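You operate a simulated robot arm through the tools that you are given. There is no shell and no other tool. Be economical: measure what you need, move in short steps, check, and stop when the job is done.

Carry out the task below with a simulated robot arm. There is one attempt and no reset: what you move stays moved.

## Task
Swap the jig's white block for the 8 cm one, slide the stop to its mark and clamp it.
Fine: slide the stop back to 12 first; lay the white block on the table.
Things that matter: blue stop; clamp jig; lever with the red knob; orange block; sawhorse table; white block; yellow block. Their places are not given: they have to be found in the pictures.

It is judged by the outcome, as a careful person would: the job done as asked, and still so three seconds after it is handed in. It fails if anything else is knocked over, pushed out of place, dropped, spilled or broken.

## Robot
A 7-joint arm with a two-finger parallel gripper, fixed in place. Base frame: the origin is at the foot of the arm, x ahead of it, y to its left, z up; the work surface is at about z = 800. Readings come in mm, rad, newtons and seconds.
With the tool pointing down near the work surface it reaches from about 240 to 680 mm from the base axis. Its first joint turns from -1.152 to 1.152 rad. Payload 2.4 kg.
The tool frame sits at the grasp point between the pads (the TCP): z along the fingers, y along the line on which they close. The tips reach 30 mm beyond it. Largest opening 94 mm; finger width 28, thickness 10; the body of the gripper, 50 by 96 mm, starts 55 mm behind the TCP.
Orientation is that of the tool frame in the base frame, as [roll, pitch, yaw] about the fixed x, y, z axes, in that order (R = Rz(yaw) Ry(pitch) Rx(roll)). With the fingers straight down and closing along the base's y, the tool's x points along the base's -x, its y along +y and its z along -z.

## Interface
- The arm moves only by the tool move_arm. Its argument "series" is a list of rows, each an object (a shift or turn left out is 0, a gripper value left out holds the last) with "slide": the shift along the tool's x, y, z in mm, a list of three; "rot": the turn, a rotation vector about the tool's x, y, z in rad, a list of three; "jaw": the gripper command, from -1 (shut) to 1 (fully open), values between in proportion. In form: [{"slide": [dx, dy, dz], "rot": [rx, ry, rz], "jaw": jaw}, ...]. A call has 1 to 10 rows; each row shifts and turns the commanded pose from where the row before left it, along the tool's axes as they then stand. Each row takes 0.2 s and may step no farther than 50 mm and 0.15 rad from the row before; otherwise, or with a gripper value out of range, the whole call is refused. Where a pose cannot be reached the arm comes as near as it can. A force on the tool above 70 N (or 10 N above the force at the start of the call, whichever is more), or a blocked arm, ends the call early, and 0.2 s more pass. Each finger travels about 153 mm/s and halts on what it meets, pressing with about 26 N; the grip force reading is that of the motor and also rises with nothing between the fingers. The clock runs only during rows and for 0.2 s after the last one: add rows that do not move to give the fingers time. It gives the time, the measured TCP pose, the force on the tool (base axes), the opening and the grip force at its end, in the units of the frame above (readings bear some noise), with the torque about the TCP (base axes, N m) and any sound that the robot's microphone picked up, and new pictures: "views" is both (left out), scene, wrist or none.
- Cameras (640 x 400 px; columns grow to the right, rows downward): "scene" is fixed at [40.7, 477, 1443.6]; the picture's right is [-0.72, -0.69, 0.00], its down [-0.39, 0.41, -0.82] and it looks along [0.57, -0.59, -0.57] (base axes); focal length 311 px, centre (320, 200). "wrist" rides on the gripper at [76, 14, -103] in the tool frame; the picture's right is [-0.18, 0.98, 0.00], its down [-0.75, -0.14, -0.64] and it looks along [-0.63, -0.12, 0.77] (tool axes); focal length 243 px, centre (320, 200).
- measure_at(camera, pixels): for up to 12 pixels [column, row] of the newest picture of that camera ("zoom" is the newest enlarged one), the place [x, y, z] in the base frame of the surface seen there, good to about 3 mm. It takes no simulated time.
- enlarge(camera, box): a new picture of the part [left, top, right, bottom] of that camera's present view, enlarged. It takes no simulated time.
- close_job(): hands the job in; it is judged then, once.

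Keep the steps short. Do not move on a guess: measure, check each grasp and each placing, and mend mistakes. In all there are 80 turns and 200 pictures (those below and enlarged ones count). Leave the gripper open and the arm clear of the work at the hand-in unless told otherwise, and finish with a single line.

The tools are called after ">>>" by a JSON object that holds its "api" and its "payload". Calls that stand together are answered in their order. move_arm: Moves the arm, as the interface text tells. Its arguments: {"type":"object","properties":{"series":{"type":"array","items":{"type":"object","properties":{"slide":{"type":"array","items":{"type":"number"}},"rot":{"type":"array","items":{"type":"number"}},"jaw":{"type":"number"}}}},"views":{"type":"string","enum":["both","scene","wrist","none"]}},"required":["series"]} The other tools are called the same way: measure_at (camera, pixels) gives the place of the surface under pixels of a picture; enlarge (camera, box) takes an enlarged picture of a part of a camera's view; close_job () hands the job in.

At the start:

```text
t: 0.0
position: [434.7, -131.4, 1135.5]
orientation: [3.142, 0.0, -3.141]
wrist_force: [0.5, 0.6, -0.2]
ft_torque: [0.02, 0.0, -0.01]
width: 94.1
gripper_force: 0.1
```

scene: 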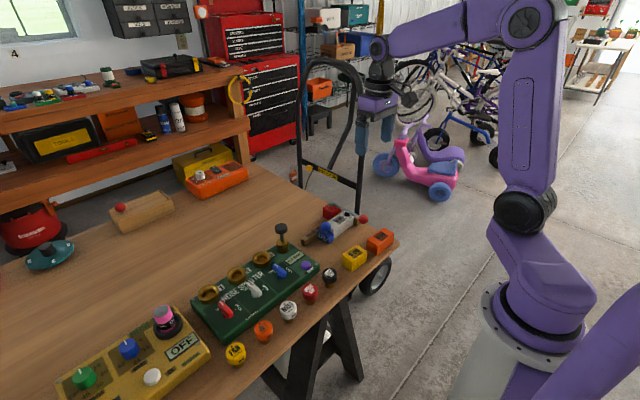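
wrist: 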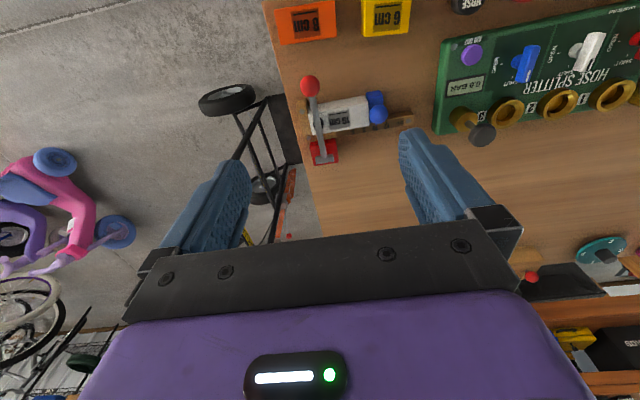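

I see the jig around (338,225) in the scene, with orange and yellow blocks near (380,240) and (355,257). I'll enlarge both views before measuring.

>>> {"api": "enlarge", "payload": {"camera": "scene", "box": [290, 190, 410, 280]}}

>>> {"api": "enlarge", "payload": {"camera": "wrist", "box": [260, 0, 440, 180]}}

```text
4.44 times, centred on (350, 235) of scene
```

zoom: 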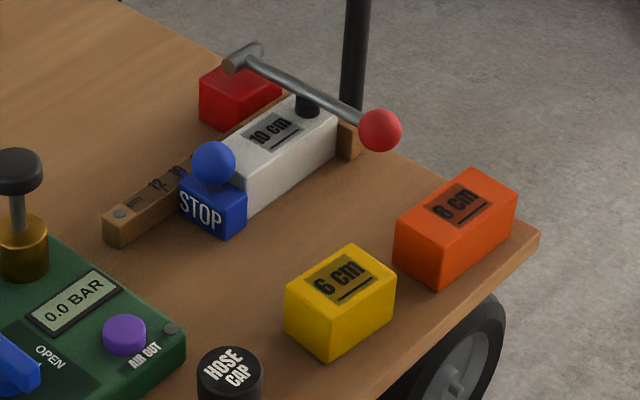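

```text
2.22 times, centred on (350, 90) of wrist
```

zoom: 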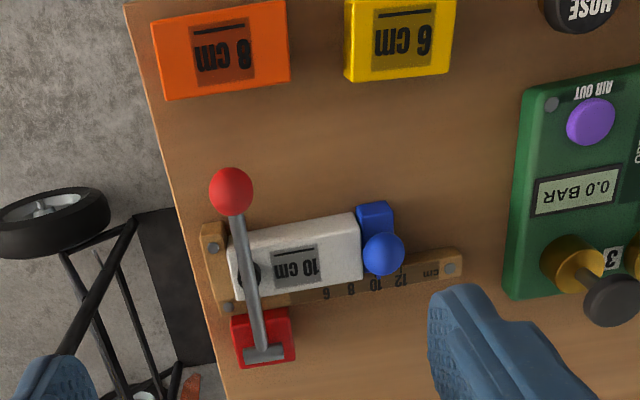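

The lever lies over the white 10 cm block with its foot on it, so it is clamped. The orange block looks like the 8 cm one. I'll measure the key points in the newest zoom (wrist).

>>> {"api": "measure_at", "payload": {"camera": "zoom", "pixels": [[232, 190], [264, 325], [250, 275], [300, 240], [345, 222], [382, 255], [375, 215], [214, 245], [450, 268], [225, 45], [350, 150], [400, 285]]}}

>>> {"api": "measure_at", "payload": {"camera": "scene", "pixels": [[362, 219], [338, 212], [345, 223], [330, 230], [330, 220], [380, 232], [353, 250], [335, 202], [348, 209], [356, 215], [313, 240], [374, 248]]}}

>>> {"api": "enlarge", "payload": {"camera": "wrist", "box": [305, 65, 395, 165]}}

```text
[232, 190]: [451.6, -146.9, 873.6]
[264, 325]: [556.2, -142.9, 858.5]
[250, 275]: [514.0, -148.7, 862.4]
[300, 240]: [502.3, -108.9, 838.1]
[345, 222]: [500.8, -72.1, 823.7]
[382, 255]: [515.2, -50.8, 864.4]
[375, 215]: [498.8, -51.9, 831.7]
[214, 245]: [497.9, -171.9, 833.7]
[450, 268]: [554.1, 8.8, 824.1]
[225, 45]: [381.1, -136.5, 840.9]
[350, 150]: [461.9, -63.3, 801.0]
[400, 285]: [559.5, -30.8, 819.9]
```

```text
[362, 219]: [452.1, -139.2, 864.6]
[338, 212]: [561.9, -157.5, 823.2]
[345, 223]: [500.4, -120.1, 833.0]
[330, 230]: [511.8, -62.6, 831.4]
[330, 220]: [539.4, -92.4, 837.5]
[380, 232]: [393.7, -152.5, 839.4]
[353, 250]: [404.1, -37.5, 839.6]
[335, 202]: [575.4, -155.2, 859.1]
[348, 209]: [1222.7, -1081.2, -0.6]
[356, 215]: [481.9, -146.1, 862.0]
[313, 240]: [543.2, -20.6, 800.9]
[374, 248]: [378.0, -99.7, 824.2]
```

```text
4.00 times, centred on (350, 115) of wrist
```

zoom: 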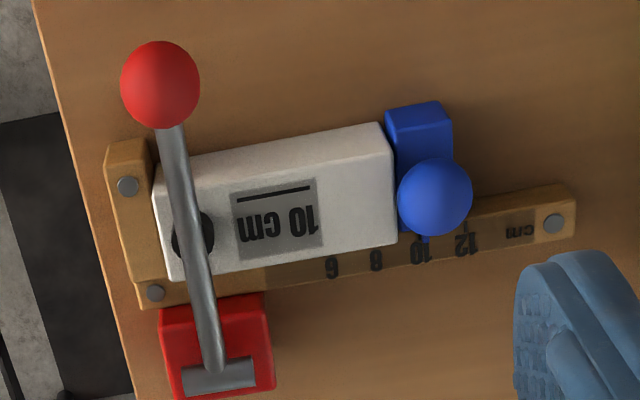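

Next I'll measure the jig's axis and the sizes of its parts in this close-up.

>>> {"api": "measure_at", "payload": {"camera": "zoom", "pixels": [[155, 293], [553, 223], [160, 85], [175, 140], [205, 330], [220, 378], [165, 172], [382, 128], [392, 235], [180, 272], [128, 186], [435, 195]]}}

>>> {"api": "measure_at", "payload": {"camera": "wrist", "pixels": [[340, 10], [339, 22], [308, 38], [304, 14], [362, 5], [360, 30], [385, 30], [384, 2], [360, 95], [384, 93], [376, 108], [394, 133]]}}

>>> {"api": "measure_at", "payload": {"camera": "zoom", "pixels": [[330, 268], [376, 262], [420, 252], [466, 243], [422, 240], [467, 228], [390, 118], [440, 108], [398, 150], [448, 145], [125, 85], [198, 85]]}}

```text
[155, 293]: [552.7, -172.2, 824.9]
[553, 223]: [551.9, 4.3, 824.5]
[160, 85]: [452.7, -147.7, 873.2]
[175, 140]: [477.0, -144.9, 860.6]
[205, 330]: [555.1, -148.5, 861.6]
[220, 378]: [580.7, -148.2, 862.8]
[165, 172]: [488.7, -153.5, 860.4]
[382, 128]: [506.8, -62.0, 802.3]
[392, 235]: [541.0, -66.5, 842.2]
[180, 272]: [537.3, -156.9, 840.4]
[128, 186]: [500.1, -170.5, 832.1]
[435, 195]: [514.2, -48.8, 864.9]
```

```text
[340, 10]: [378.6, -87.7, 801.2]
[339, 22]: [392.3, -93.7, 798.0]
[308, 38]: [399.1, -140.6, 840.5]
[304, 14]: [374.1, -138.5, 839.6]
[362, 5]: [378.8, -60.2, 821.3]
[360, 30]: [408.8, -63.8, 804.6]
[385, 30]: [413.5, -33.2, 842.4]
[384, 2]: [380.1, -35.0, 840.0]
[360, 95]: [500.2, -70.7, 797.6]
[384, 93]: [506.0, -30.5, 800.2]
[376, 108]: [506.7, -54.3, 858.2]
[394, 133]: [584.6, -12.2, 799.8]
```

```text
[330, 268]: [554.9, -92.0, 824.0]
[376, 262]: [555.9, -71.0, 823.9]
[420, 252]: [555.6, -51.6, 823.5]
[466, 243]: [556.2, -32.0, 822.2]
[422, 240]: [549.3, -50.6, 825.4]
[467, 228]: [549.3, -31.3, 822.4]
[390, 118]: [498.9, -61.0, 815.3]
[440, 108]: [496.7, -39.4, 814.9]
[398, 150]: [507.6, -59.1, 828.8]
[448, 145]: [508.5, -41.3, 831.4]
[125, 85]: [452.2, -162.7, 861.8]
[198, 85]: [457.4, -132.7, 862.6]
```

The jig lies along base y. Marks 6, 8, 10 and 12 are at y ≈ -92, -71, -51.5 and -32, and the stop's centre is on 10. The stop's ball is near (520,-50,852). I'll go above the ball with the fingers closing along y.

>>> {"api": "move_arm", "payload": {"series": [{"slide": [-21, 20, 20], "jaw": 0.2}, {"slide": [-21, 20, 30]}, {"slide": [-21, 20, 40]}, {"slide": [-22, 21, 45]}, {"slide": [0, 0, 45]}, {"slide": [0, 0, 35]}, {}]}}

```text
refused: row 4 steps farther than a row can; nothing moved
```

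Row 4 was too long, so I'm shortening the steps.

>>> {"api": "move_arm", "payload": {"series": [{"slide": [-21, 20, 20], "jaw": 0.2}, {"slide": [-21, 20, 30]}, {"slide": [-21, 20, 35]}, {"slide": [-22, 21, 35]}, {"slide": [0, 0, 48]}, {"slide": [0, 0, 47]}, {}]}}

```text
t: 1.6
position: [519.3, -51.5, 923.6]
orientation: [3.141, -0.001, -3.14]
wrist_force: [-0.1, -0.4, 0.2]
ft_torque: [0.0, 0.0, -0.01]
width: 56.3
gripper_force: 0.1
```

scene: 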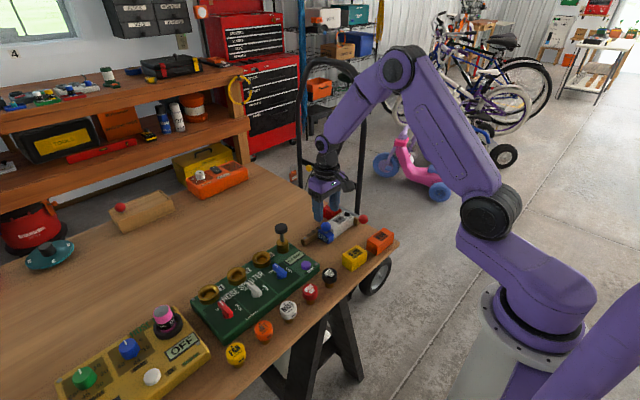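
wrist: 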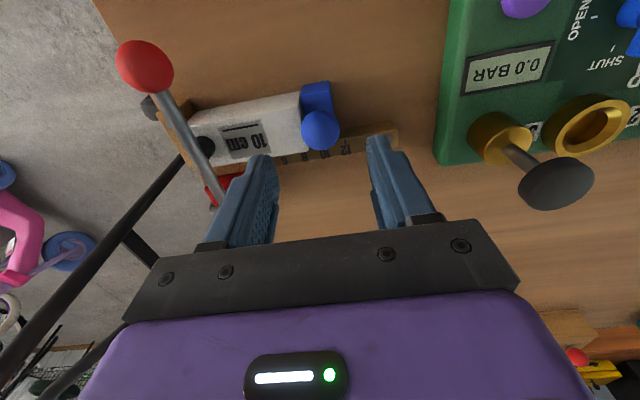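

The ball is at wrist (320,130). I'll re-measure it and the splitter's plunger before descending.

>>> {"api": "measure_at", "payload": {"camera": "wrist", "pixels": [[320, 130], [302, 130], [338, 130], [320, 113], [320, 148], [552, 180], [300, 100], [330, 92], [145, 65], [350, 152]]}}

>>> {"api": "enlarge", "payload": {"camera": "wrist", "box": [180, 60, 420, 210]}}

```text
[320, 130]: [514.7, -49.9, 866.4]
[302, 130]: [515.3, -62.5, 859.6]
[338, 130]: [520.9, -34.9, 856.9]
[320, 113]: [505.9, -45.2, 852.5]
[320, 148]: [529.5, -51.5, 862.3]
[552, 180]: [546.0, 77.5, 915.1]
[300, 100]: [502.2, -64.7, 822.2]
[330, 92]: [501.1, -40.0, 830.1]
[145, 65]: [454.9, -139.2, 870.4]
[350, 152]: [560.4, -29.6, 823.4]
```

```text
2.67 times, centred on (300, 135) of wrist
```

zoom: 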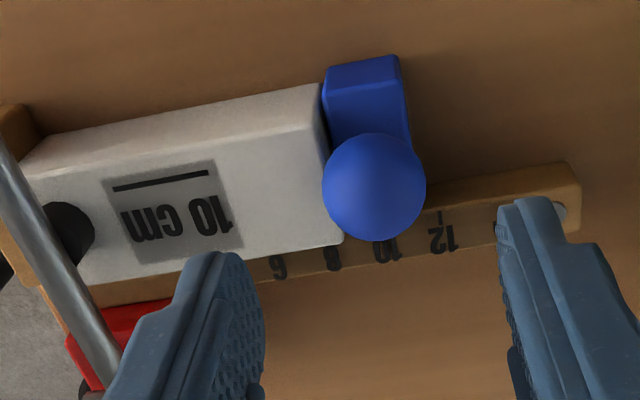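

The ball is about 28 mm across, centred near (519,-49,853), and the white block's top is at 841. I'll lower the tips to about z 846 and close on the ball.

>>> {"api": "move_arm", "payload": {"series": [{"slide": [0, 1.5, 25]}, {"slide": [0, 0, 22]}, {}, {"jaw": -0.6}, {"jaw": -0.6}, {}], "views": "wrist"}}

```text
t: 3.0
position: [520.9, -48.0, 874.8]
orientation: [-3.141, 0.0, -3.14]
wrist_force: [0.7, -0.8, -6.5]
ft_torque: [-0.03, -0.33, -0.15]
width: 29.6
gripper_force: 45.3
```

wrist: 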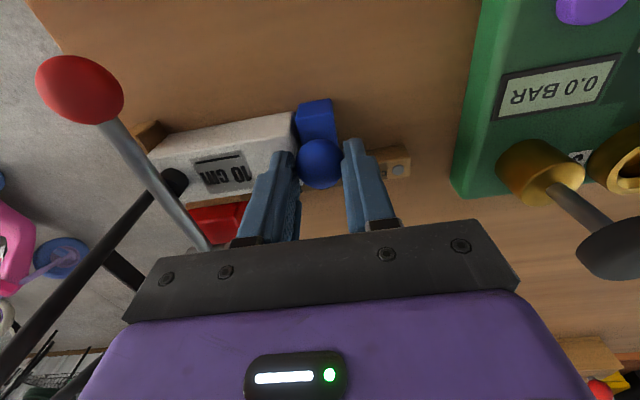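

The ball is held (29.6 mm). Next, slide the stop about 20 mm along +y to the 12 mark.

>>> {"api": "move_arm", "payload": {"series": [{"slide": [0, 5, 0]}, {"slide": [0, 5, 0]}, {"slide": [0, 5, 0]}, {"slide": [0, 3, 0]}, {}], "views": "wrist"}}

>>> {"api": "enlarge", "payload": {"camera": "wrist", "box": [200, 80, 440, 230]}}

```text
t: 4.2
position: [521.4, -32.2, 874.0]
orientation: [3.141, -0.001, 3.14]
wrist_force: [-8.5, -10.0, 16.1]
ft_torque: [-0.38, 1.09, 0.28]
width: 29.4
gripper_force: 45.3
```

wrist: 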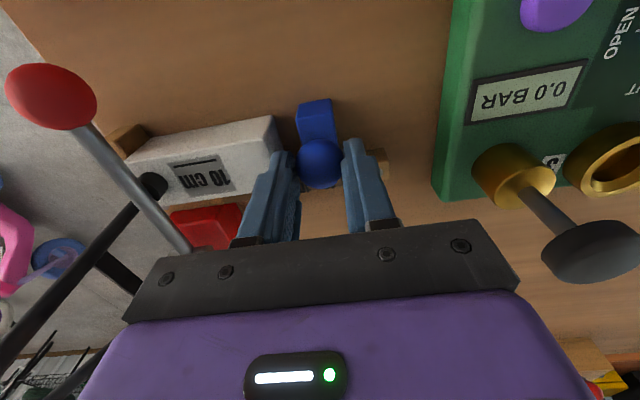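

```text
2.67 times, centred on (320, 155) of wrist
```

zoom: 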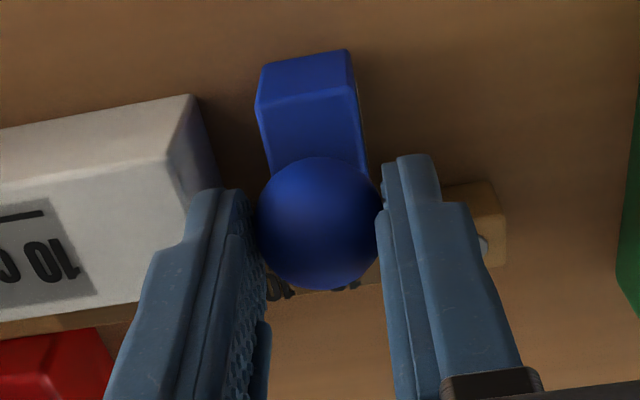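

The stop slid. I'll open and rise to check it against the 12 mark.

>>> {"api": "move_arm", "payload": {"series": [{"jaw": 0.2}, {}, {"slide": [0, 0, -30]}, {"slide": [0, 0, -40]}, {"slide": [0, 0, -30]}, {}], "views": "wrist"}}

>>> {"api": "enlarge", "payload": {"camera": "wrist", "box": [200, 50, 440, 200]}}

>>> {"api": "enlarge", "payload": {"camera": "scene", "box": [300, 195, 372, 250]}}

```text
t: 5.6
position: [519.8, -30.8, 974.9]
orientation: [3.141, 0.0, 3.141]
wrist_force: [-0.1, 0.3, 0.3]
ft_torque: [0.01, 0.01, 0.01]
width: 56.4
gripper_force: 0.1
```

wrist: 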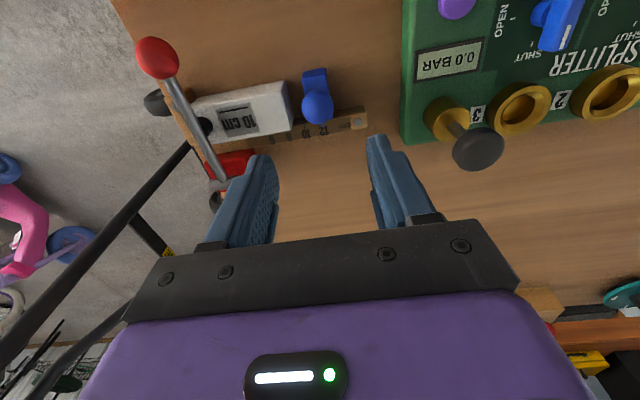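

```text
2.67 times, centred on (320, 125) of wrist
```

zoom: 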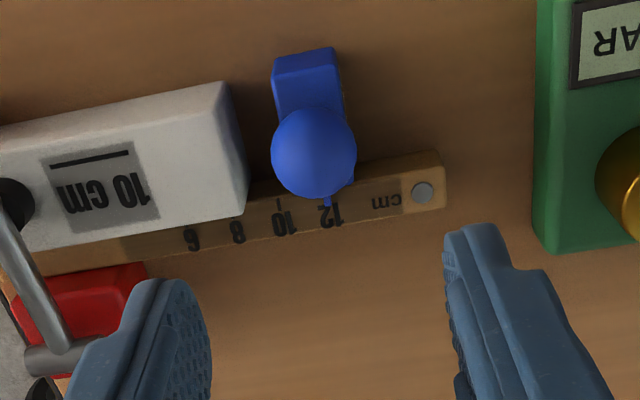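

```text
7.27 times, centred on (336, 222) of scene
```

zoom: 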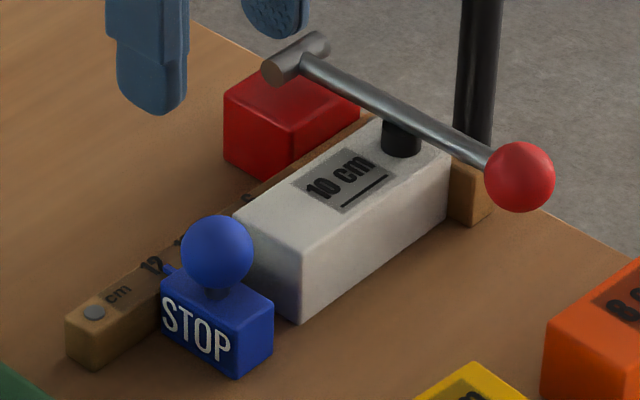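

The pointer is at wrist-zoom (327,203), next to "12". I'll enlarge to confirm.

>>> {"api": "enlarge", "payload": {"camera": "wrist", "box": [265, 90, 377, 160]}}

>>> {"api": "measure_at", "payload": {"camera": "wrist", "pixels": [[322, 126], [324, 131], [304, 134], [303, 125], [317, 105], [157, 57], [219, 184], [233, 165], [175, 88]]}}

```text
5.71 times, centred on (321, 125) of wrist
```

zoom: 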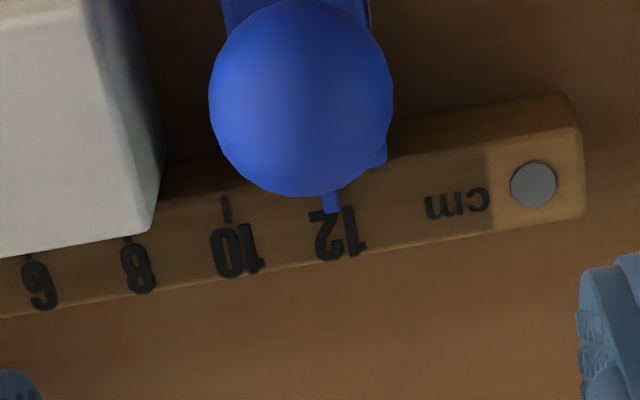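

```text
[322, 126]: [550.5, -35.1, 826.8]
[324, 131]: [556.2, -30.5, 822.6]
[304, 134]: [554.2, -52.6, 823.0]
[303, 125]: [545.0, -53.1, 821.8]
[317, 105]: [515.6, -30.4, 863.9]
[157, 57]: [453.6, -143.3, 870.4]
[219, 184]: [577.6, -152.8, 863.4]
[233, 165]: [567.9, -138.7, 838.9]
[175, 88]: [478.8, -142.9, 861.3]
```

The stop is on 12. Now the lever: knob centre is about (456,-147,858), pivot about (578,-150,862), and it swings up in the x-z plane. I'll move above the knob.

>>> {"api": "move_arm", "payload": {"series": [{"slide": [21.5, -39, 0]}, {"slide": [21.5, -39, 0]}, {"slide": [21.5, -38.5, 0]}, {"slide": [0, 0, 40]}, {"slide": [0, 0, 20]}, {}]}}

>>> {"api": "enlarge", "payload": {"camera": "wrist", "box": [200, 50, 440, 200]}}

```text
t: 7.0
position: [457.0, -148.0, 913.9]
orientation: [3.141, 0.001, -3.141]
wrist_force: [-0.5, -0.6, 0.6]
ft_torque: [0.0, -0.03, -0.01]
width: 56.5
gripper_force: 0.1
```

scene: 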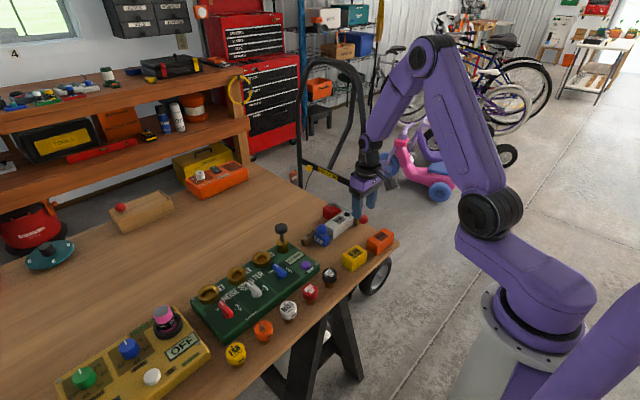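
wrist: 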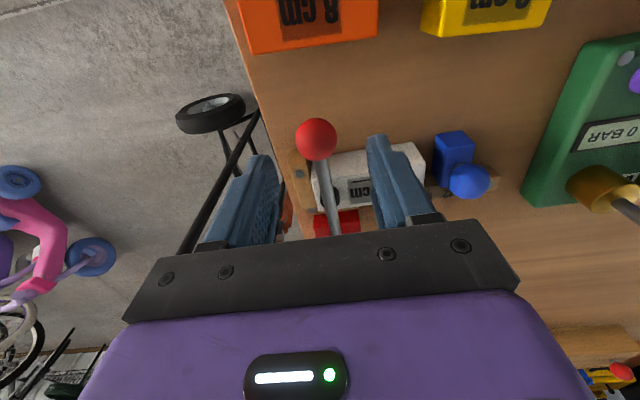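

```text
2.67 times, centred on (320, 125) of wrist
```

zoom: 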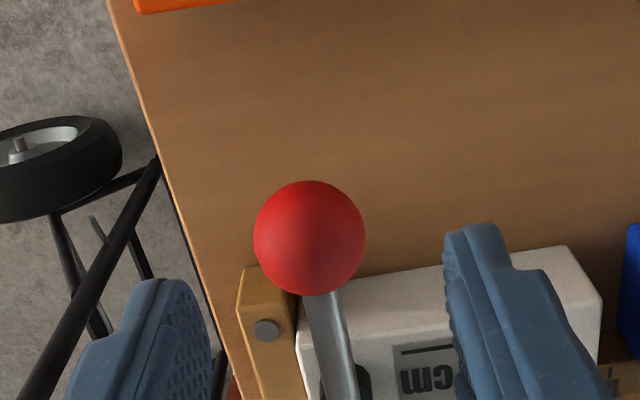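

The knob is centred between the fingers. Descend 49 mm and close.

>>> {"api": "move_arm", "payload": {"series": [{"slide": [0, 0, 25]}, {"slide": [0, 0, 24]}, {}, {"jaw": -0.6}, {"jaw": -0.6}, {}]}}

```text
t: 8.4
position: [457.4, -150.3, 866.6]
orientation: [-3.14, 0.003, 3.14]
wrist_force: [2.4, -17.1, -3.3]
ft_torque: [-0.21, 0.12, 0.0]
width: 28.7
gripper_force: 44.5
```

scene: 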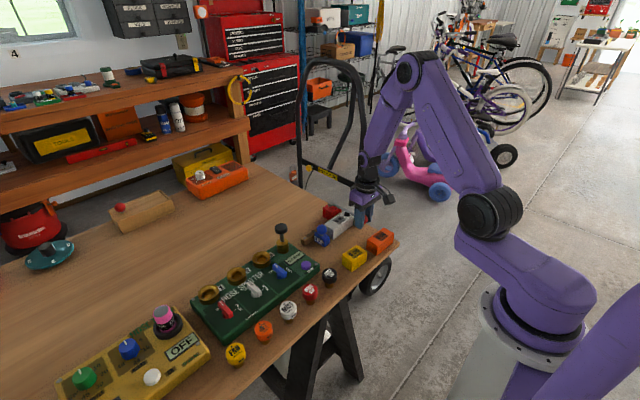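
wrist: 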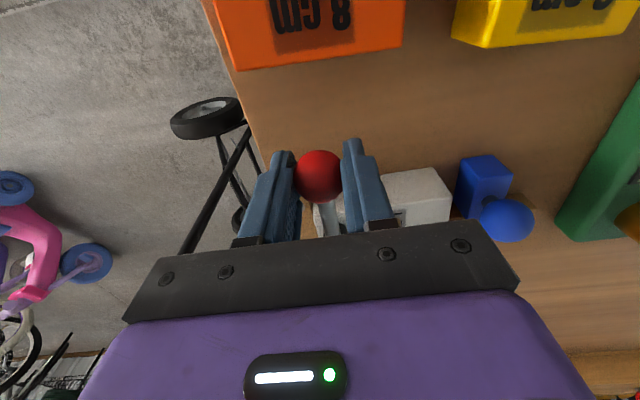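

The knob is held (28.7 mm), with a little sideways load. I'll ease that and lift along the arc to about 0.3 rad.

>>> {"api": "move_arm", "payload": {"series": [{"slide": [0, -2.5, 0]}, {"slide": [-0.6, 0, -12.2]}, {"slide": [-1.8, 0, -12.1]}, {"slide": [-3, 0, -11.8]}, {}], "views": "wrist"}}

```text
t: 9.6
position: [462.1, -149.7, 900.9]
orientation: [3.14, -0.004, 3.14]
wrist_force: [-6.3, -15.6, -8.0]
ft_torque: [-0.19, 1.08, 0.03]
width: 28.5
gripper_force: 44.7
```

wrist: 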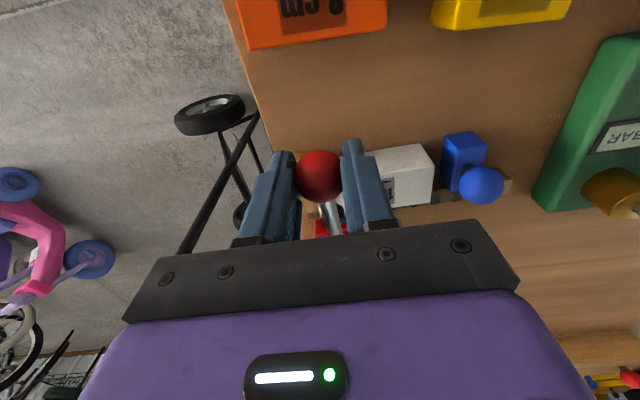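

The lever is lifting freely. Continue along the arc to about 0.9 rad.

>>> {"api": "move_arm", "payload": {"series": [{"slide": [-4.2, 0, -11.5]}, {"slide": [-5.3, 0, -11]}, {"slide": [-6.4, 0, -10.4]}, {"slide": [-7.4, 0, -9.7]}, {"slide": [-8.3, 0, -8.9]}, {"slide": [-9.2, 0, -8]}, {}]}}

```text
t: 11.2
position: [500.5, -150.3, 960.2]
orientation: [3.14, -0.008, -3.142]
wrist_force: [-29.6, -12.1, 23.3]
ft_torque: [-0.2, 1.26, 0.03]
width: 28.5
gripper_force: 44.8
```

scene: 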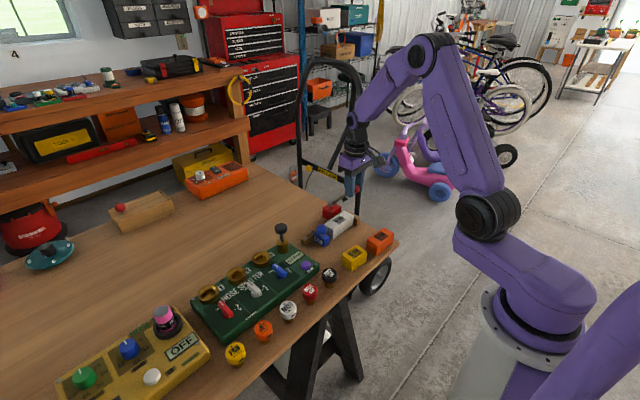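
wrist: 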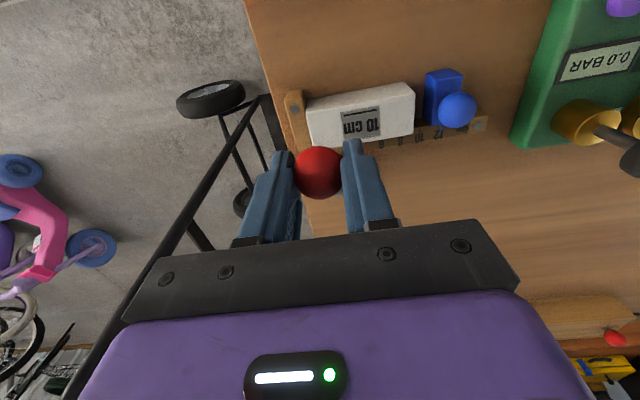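

The lever is at about 0.86 rad, with some radial load because my arc is slightly tight. I'll correct outward and continue to about 1.4 rad.

>>> {"api": "move_arm", "payload": {"series": [{"slide": [2, 0, -2]}, {"slide": [-10, 0, -7.1]}, {"slide": [-10.6, 0, -6.1]}, {"slide": [-11.2, 0, -5]}, {"slide": [-11.7, 0, -3.9]}, {"slide": [-12, 0, -2.7]}, {}]}}

```text
t: 12.8
position: [546.5, -149.5, 985.3]
orientation: [3.135, -0.034, 3.137]
wrist_force: [-61.3, -7.0, 14.8]
ft_torque: [-0.11, 0.54, -0.01]
width: 28.5
gripper_force: 44.9
```

scene: 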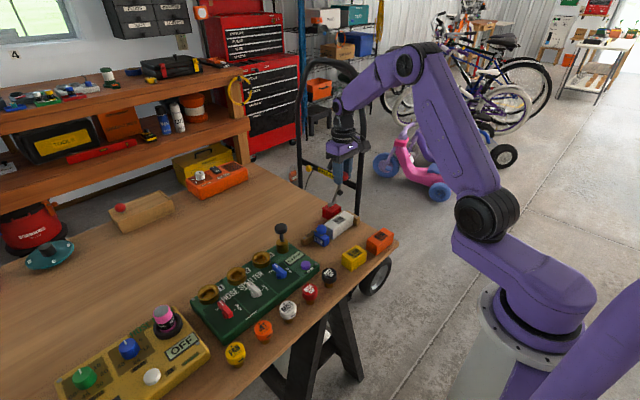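
wrist: 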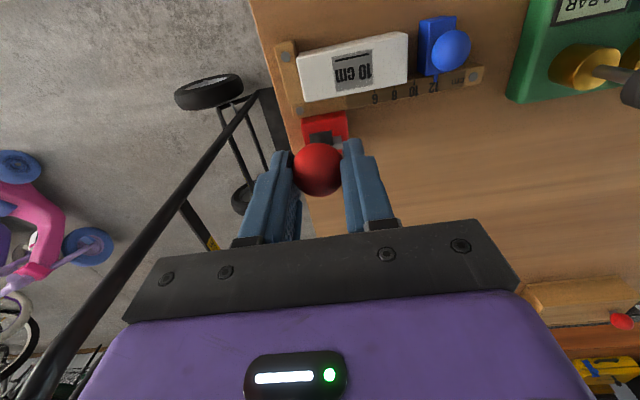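

Force of -61 N in x, and the hand lags by about 12 mm, so the lever has likely met its end stop at about 75°. I'll ease back so the load goes, then look closer.

>>> {"api": "move_arm", "payload": {"series": [{"slide": [6, 0, 0]}, {"slide": [6, 0, 0]}, {}], "views": "none"}}

>>> {"api": "enlarge", "payload": {"camera": "scene", "box": [290, 150, 400, 250]}}

```text
t: 13.6
position: [543.9, -149.9, 984.8]
orientation: [-3.14, -0.005, 3.141]
wrist_force: [-0.5, -16.9, -43.9]
ft_torque: [-0.16, 0.09, 0.08]
width: 28.6
gripper_force: 44.7
```

```text
4.00 times, centred on (345, 200) of scene
```

zoom: 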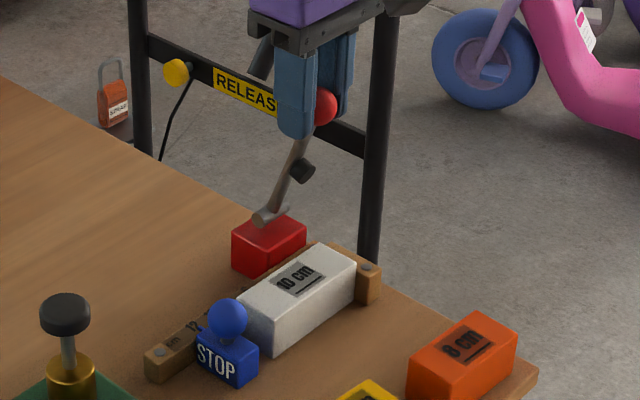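

The lever stands at about 75° against its end stop. I'll relax the vertical load, then open the fingers just a bit to see whether it stays up.

>>> {"api": "move_arm", "payload": {"series": [{"slide": [0, 0, 3]}, {}], "views": "none"}}

>>> {"api": "move_arm", "payload": {"series": [{"jaw": -0.3}, {"jaw": -0.2}, {}, {}]}}

>>> {"api": "enlarge", "payload": {"camera": "scene", "box": [290, 150, 400, 250]}}

```text
t: 14.2
position: [543.8, -150.1, 985.0]
orientation: [-3.14, -0.002, -3.141]
wrist_force: [-9.3, -14.4, -17.0]
ft_torque: [-0.12, 0.38, 0.12]
width: 28.4
gripper_force: 45.2
```

```text
t: 15.2
position: [544.3, -149.8, 984.9]
orientation: [3.141, -0.001, -3.141]
wrist_force: [-0.1, -0.1, -0.4]
ft_torque: [-0.04, 0.0, 0.01]
width: 37.4
gripper_force: 0.0
```

scene: 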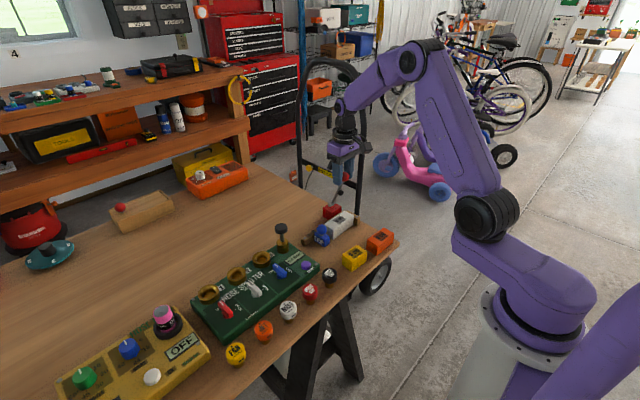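
wrist: 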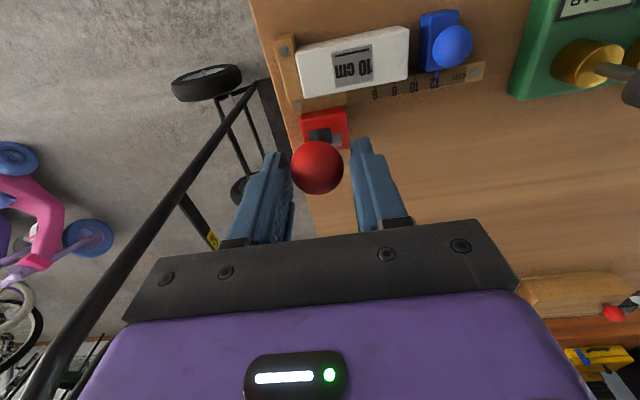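

```text
4.00 times, centred on (345, 200) of scene
```

zoom: 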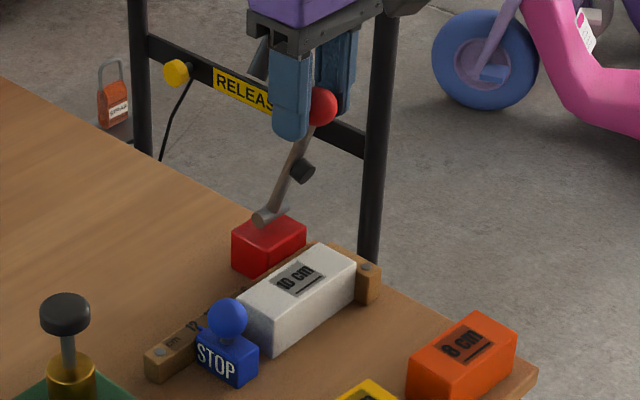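

The lever stays up. Now I'll back straight up with the fingers open, shift over the white block at about (520,-104), and start turning the tool 90° so the fingers close along x.

>>> {"api": "move_arm", "payload": {"series": [{"jaw": 0.2, "slide": [0, 0, 0]}, {"slide": [0, 0, -40]}, {"slide": [0, 0, -40]}, {"slide": [12, 23, 0]}, {"slide": [12, 23, 0]}, {"rot": [0, 0, 0.145]}, {"rot": [0, 0, 0.145]}, {"rot": [0, 0, 0.145]}, {"rot": [0, 0, 0.145]}, {"rot": [0, 0, 0.145]}], "views": "scene"}}

>>> {"api": "move_arm", "payload": {"series": [{"rot": [0, 0, 0.145]}, {"rot": [0, 0, 0.145]}, {"rot": [0, 0, 0.145]}, {"rot": [0, 0, 0.145]}, {"rot": [0, 0, 0.145]}, {"rot": [0, 0, 0.1208]}, {}]}}

```text
t: 17.4
position: [521.1, -103.1, 1065.5]
orientation: [-3.141, 0.001, 2.414]
wrist_force: [0.1, 0.3, -0.4]
ft_torque: [0.0, 0.0, 0.03]
width: 56.5
gripper_force: 0.1
```

scene: 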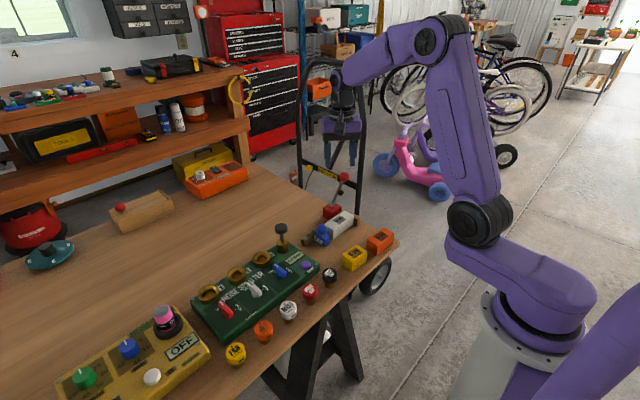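

```text
t: 19.0
position: [521.1, -103.7, 1065.0]
orientation: [3.141, 0.0, 1.57]
wrist_force: [0.5, -0.4, 0.1]
ft_torque: [0.03, 0.0, 0.01]
width: 56.5
gripper_force: 0.0
```

scene: 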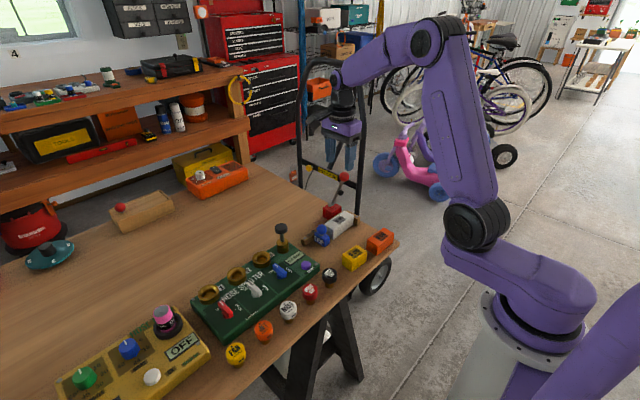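
wrist: 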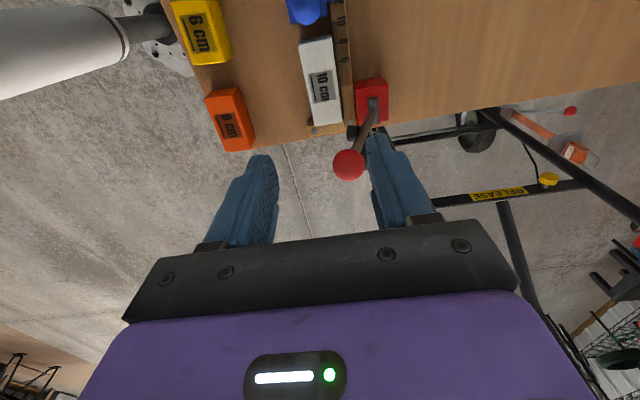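

Orientation is right (tool x = +y, tool y = +x). I'll re-measure the white block, lever and red base from here.

>>> {"api": "measure_at", "payload": {"camera": "wrist", "pixels": [[303, 50], [333, 50], [315, 122], [338, 122], [322, 85], [360, 95], [385, 95], [348, 163], [370, 115], [215, 95], [240, 125], [344, 60]]}}

>>> {"api": "enlarge", "payload": {"camera": "wrist", "box": [190, 0, 420, 190]}}

```text
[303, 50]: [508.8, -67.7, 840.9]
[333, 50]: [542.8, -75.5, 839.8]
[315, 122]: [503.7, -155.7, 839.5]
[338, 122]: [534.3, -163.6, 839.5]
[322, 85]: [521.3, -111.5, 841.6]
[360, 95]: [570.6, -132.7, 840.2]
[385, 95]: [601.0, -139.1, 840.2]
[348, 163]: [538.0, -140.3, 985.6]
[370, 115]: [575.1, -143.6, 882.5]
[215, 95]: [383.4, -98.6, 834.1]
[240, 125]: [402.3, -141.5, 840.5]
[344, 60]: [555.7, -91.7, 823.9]
```

```text
2.11 times, centred on (305, 95) of wrist
```

zoom: 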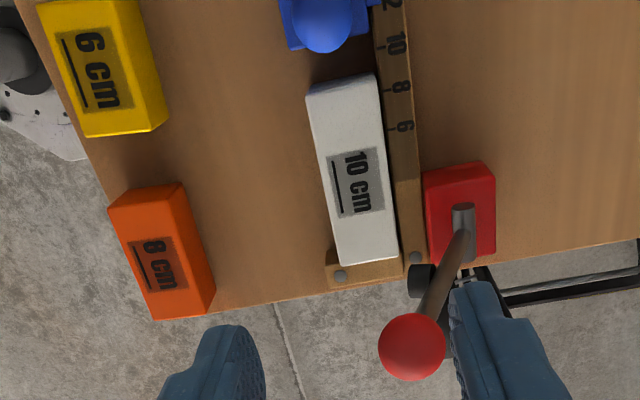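

White block: x≈502–541, top 841. I'll grip at y≈-98, clear of the lever, and descend to z≈900 first.

>>> {"api": "move_arm", "payload": {"series": [{"slide": [5.5, 0.5, 45]}, {"slide": [0, 0, 45]}, {"slide": [0, 0, 45]}, {"slide": [0, 0, 30]}, {}]}}

>>> {"api": "enlarge", "payload": {"camera": "wrist", "box": [200, 50, 440, 250]}}

>>> {"api": "enlarge", "payload": {"camera": "scene", "box": [290, 150, 400, 250]}}

```text
t: 19.9
position: [523.3, -97.8, 924.7]
orientation: [3.131, 0.005, 1.563]
wrist_force: [-27.6, 10.8, 34.3]
ft_torque: [-2.16, -2.15, -1.16]
width: 56.5
gripper_force: 0.1
stopped in row 4: the force on the tool passed its limit at 128 N (the readings are from after the stop); the commanded pose is now the measured one
```

scene: 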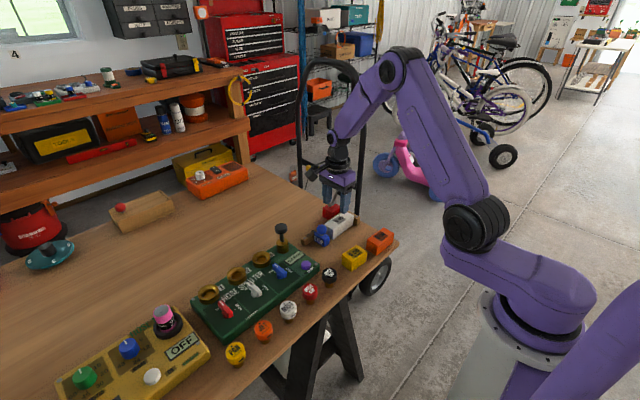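
wrist: 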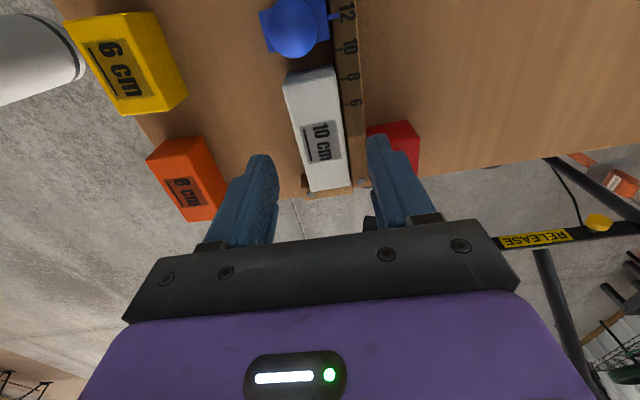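

```text
2.00 times, centred on (320, 150) of wrist
```

zoom: 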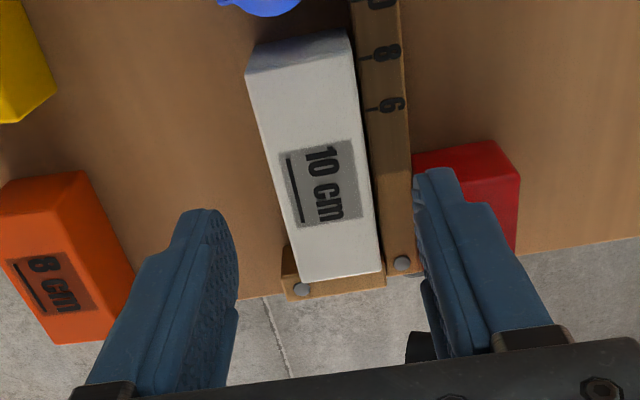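

```text
4.00 times, centred on (345, 200) of scene
```

zoom: 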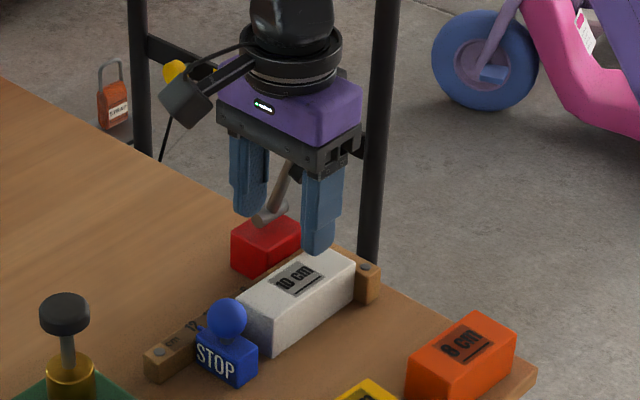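

The gripper body touched the lever's knob: the force and torque put the contact near (533,-141,990), about 43 mm off the tool axis. I'll back straight up and check that the lever and jig are unharmed.

>>> {"api": "move_arm", "payload": {"series": [{"slide": [3, 0, -20]}, {"slide": [15, 0, -30]}, {}]}}

>>> {"api": "enlarge", "payload": {"camera": "scene", "box": [290, 150, 400, 250]}}

>>> {"api": "enlarge", "payload": {"camera": "wrist", "box": [200, 20, 440, 220]}}

```text
t: 20.8
position: [528.3, -80.1, 972.7]
orientation: [3.127, 0.005, 1.565]
wrist_force: [0.1, 0.2, 0.2]
ft_torque: [0.0, 0.0, -0.01]
width: 56.2
gripper_force: 0.1
```

scene: 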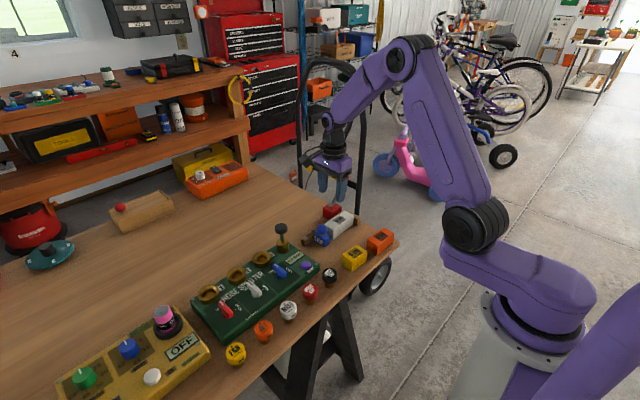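
wrist: 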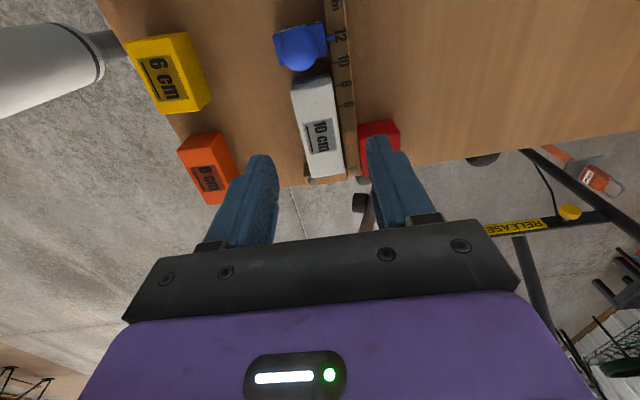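

```text
4.00 times, centred on (345, 200) of scene
```

zoom: 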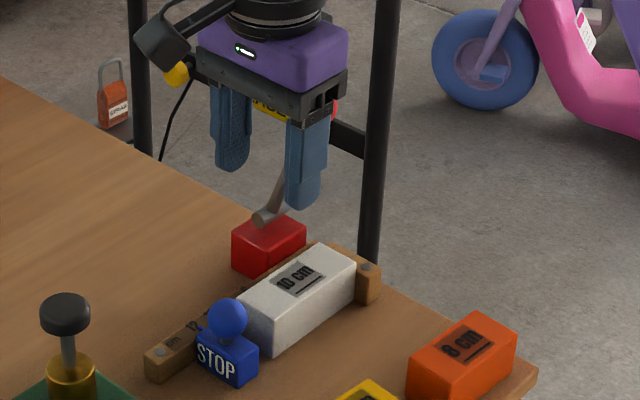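

```text
2.00 times, centred on (320, 120) of wrist
```

zoom: 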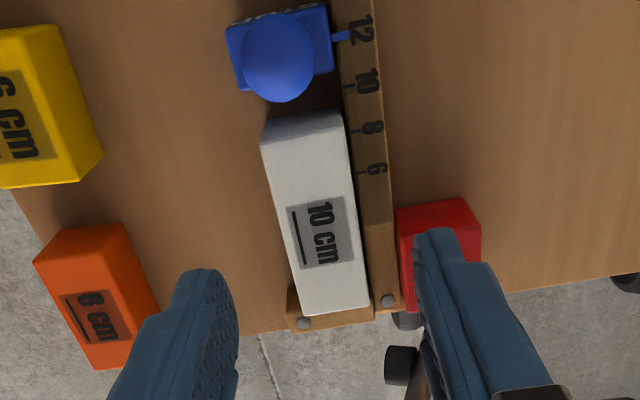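

Nothing has been displaced: lever up, stop on 12. I'll level the tool, set x=521 and y=-80 (farther from the knob), and descend carefully.

>>> {"api": "move_arm", "payload": {"series": [{"slide": [0, -7, 0], "rot": [0.0146, 0.005, 0.006]}, {"slide": [0, 0, 30]}, {"slide": [0, 0, 30]}, {"slide": [0, 0, 20]}, {}], "views": "wrist"}}

>>> {"api": "enlarge", "payload": {"camera": "scene", "box": [290, 150, 400, 250]}}

```text
t: 21.9
position: [519.2, -81.2, 891.3]
orientation: [-3.141, 0.001, 1.56]
wrist_force: [-0.3, 0.1, 0.4]
ft_torque: [0.01, -0.01, 0.02]
width: 56.2
gripper_force: 0.0
```

wrist: 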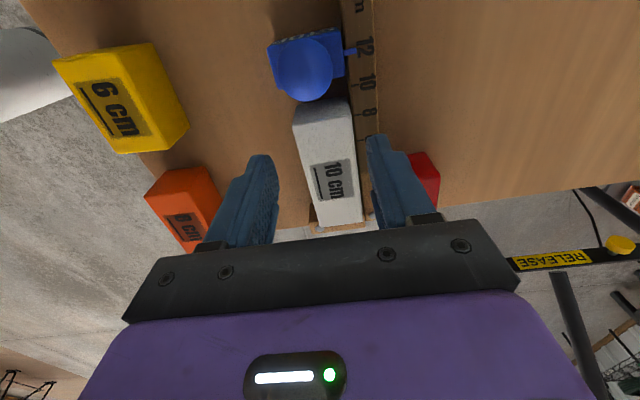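

```text
4.00 times, centred on (345, 200) of scene
```

zoom: 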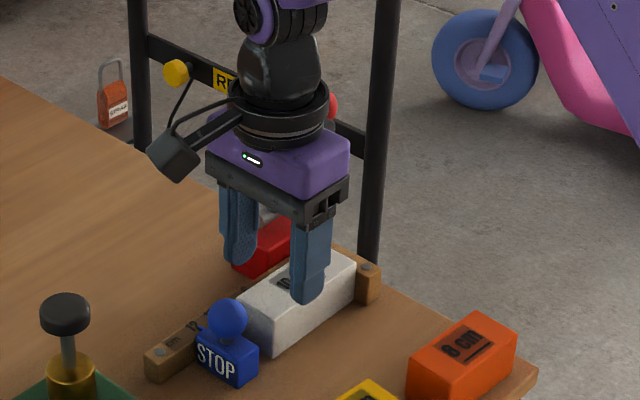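

No contact this time. I'll correct the yaw, descend 32 mm (tips about 829, above the rail) and close on the white block.

>>> {"api": "move_arm", "payload": {"series": [{"slide": [0, 1.5, 16], "rot": [0, 0, -0.01]}, {"slide": [0, 0, 16]}, {}, {"jaw": 0}, {"jaw": -0.4}, {}, {}], "views": "wrist"}}

```text
t: 23.6
position: [518.4, -80.1, 858.9]
orientation: [3.14, 0.001, 1.572]
wrist_force: [0.6, -0.9, 0.3]
ft_torque: [-0.01, -0.03, 0.04]
width: 39.3
gripper_force: 25.7
```

wrist: 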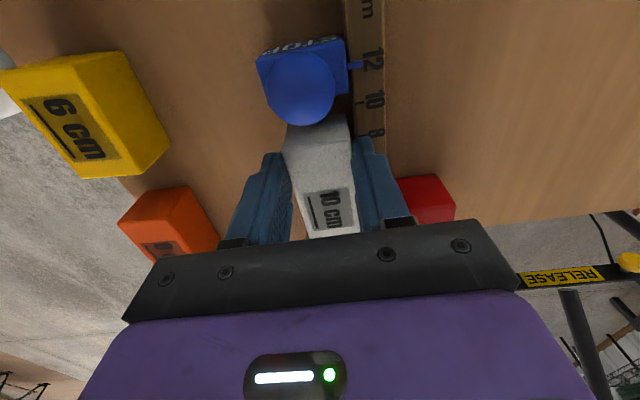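

The block is held (39.3 mm). The lever's foot may overhang its far end, so I'll lift just 12 mm, slide toward -x clear of the lever, then raise.

>>> {"api": "move_arm", "payload": {"series": [{"slide": [0, 0, -6]}, {"slide": [0, 0, -6]}, {"slide": [0, -20, 0]}, {"slide": [0, -30, 0]}, {}]}}

>>> {"api": "enlarge", "payload": {"camera": "scene", "box": [290, 150, 400, 250]}}

```text
t: 24.8
position: [469.1, -80.6, 872.4]
orientation: [3.141, -0.001, 1.57]
wrist_force: [0.4, 0.1, -0.5]
ft_torque: [0.04, 0.0, -0.03]
width: 39.3
gripper_force: 25.5
```

scene: 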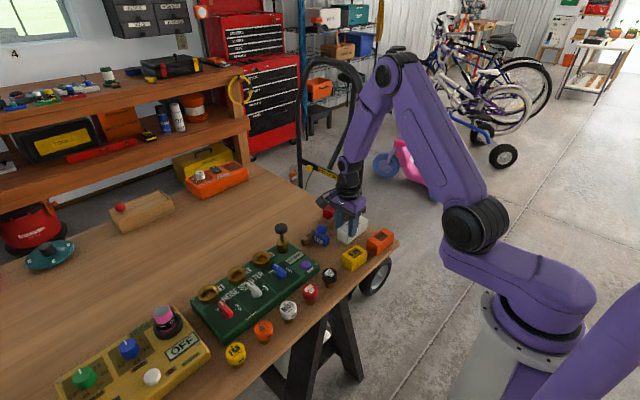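
wrist: 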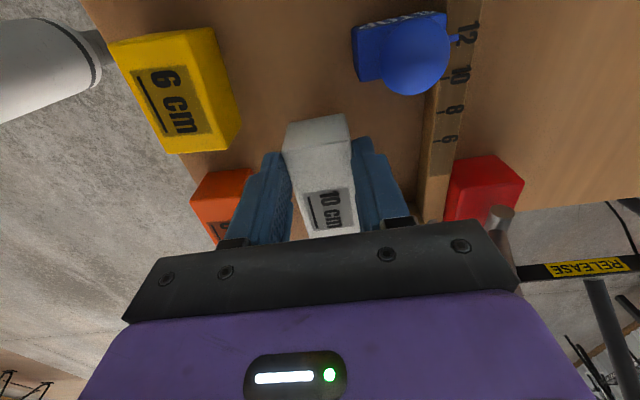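

```text
4.00 times, centred on (345, 200) of scene
```

zoom: 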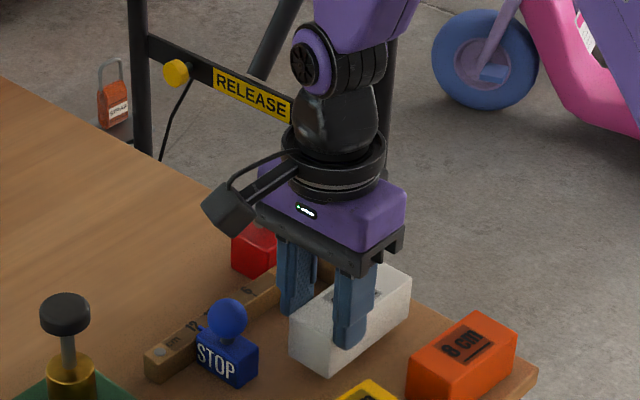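

The block came out level. I'll raise it, shift +y, then carry it over the jig to the open table at about x=635.

>>> {"api": "move_arm", "payload": {"series": [{"slide": [0, 0, -45]}, {"slide": [0, 0, -45]}, {"slide": [31, 0, 0]}, {"slide": [31, 0, 0]}, {"slide": [0, 35, 0]}, {"slide": [0, 35, 0]}, {"slide": [0, 35, 0]}, {"slide": [0, 35, 0]}, {"slide": [0, 26, 0]}, {}]}}

```text
t: 26.9
position: [636.5, -17.0, 960.6]
orientation: [-3.139, 0.0, 1.571]
wrist_force: [-0.5, 0.4, 0.1]
ft_torque: [0.05, 0.0, 0.01]
width: 39.0
gripper_force: 26.2
```

scene: 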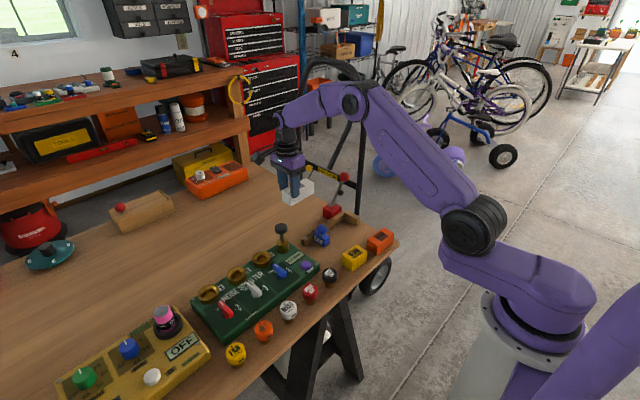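
wrist: 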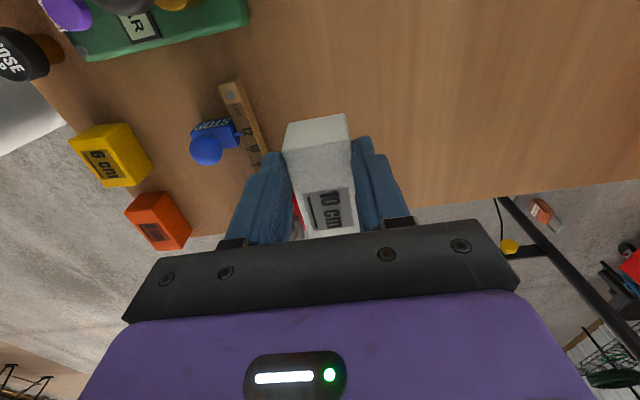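

I'll confirm that the table lies under the planned spot and has free edges.

>>> {"api": "measure_at", "payload": {"camera": "wrist", "pixels": [[420, 200], [380, 130], [270, 90], [330, 100], [500, 190], [250, 160]]}}

```text
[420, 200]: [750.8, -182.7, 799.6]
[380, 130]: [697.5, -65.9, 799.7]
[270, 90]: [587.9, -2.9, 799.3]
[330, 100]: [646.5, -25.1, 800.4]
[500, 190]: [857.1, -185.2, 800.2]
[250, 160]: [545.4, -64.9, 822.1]
```

The table is flat at z=800 and clear. I'll lower by 98 mm, then finish in small steps.

>>> {"api": "move_arm", "payload": {"series": [{"slide": [0, 0, 40]}, {"slide": [0, 0, 35]}, {"slide": [0, 0, 20]}, {"slide": [0, 0, 4]}, {}], "views": "wrist"}}

```text
t: 28.1
position: [634.1, -17.5, 862.1]
orientation: [-3.141, 0.001, 1.571]
wrist_force: [0.2, -0.1, -0.6]
ft_torque: [0.04, 0.0, 0.01]
width: 39.1
gripper_force: 26.0
```

wrist: 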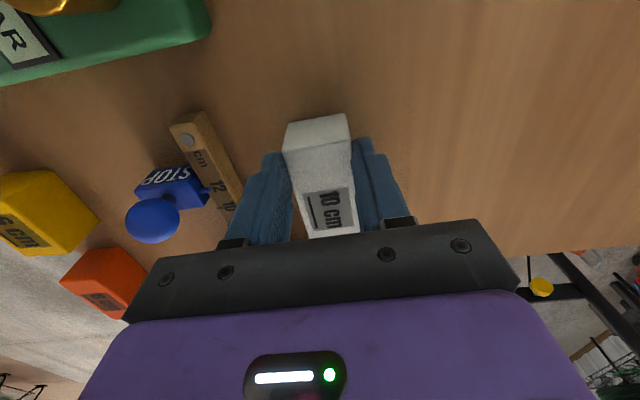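

No contact force yet, about 2–3 mm to go. I'll go down in 1 mm steps.

>>> {"api": "move_arm", "payload": {"series": [{"slide": [0, 0, 1]}, {"slide": [0, 0, 1]}, {"slide": [0, 0, 1]}, {}], "views": "none"}}

```text
t: 29.1
position: [634.8, -18.4, 859.9]
orientation: [-3.141, -0.001, 1.572]
wrist_force: [0.4, 0.3, -1.0]
ft_torque: [0.05, 0.0, 0.01]
width: 39.3
gripper_force: 26.0
```

>>> {"api": "move_arm", "payload": {"series": [{"slide": [0, 0, 1]}, {"slide": [0, 0, 1]}, {}], "views": "wrist"}}

```text
t: 29.9
position: [635.7, -16.8, 859.5]
orientation: [3.141, 0.0, 1.572]
wrist_force: [-3.6, -0.8, 10.2]
ft_torque: [-0.39, 0.25, -0.15]
width: 39.0
gripper_force: 26.8
```

wrist: 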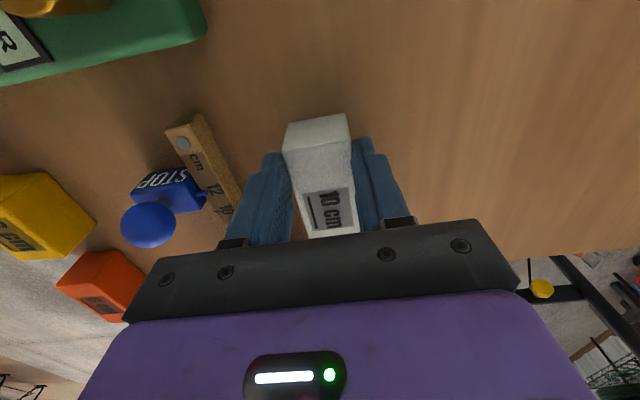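

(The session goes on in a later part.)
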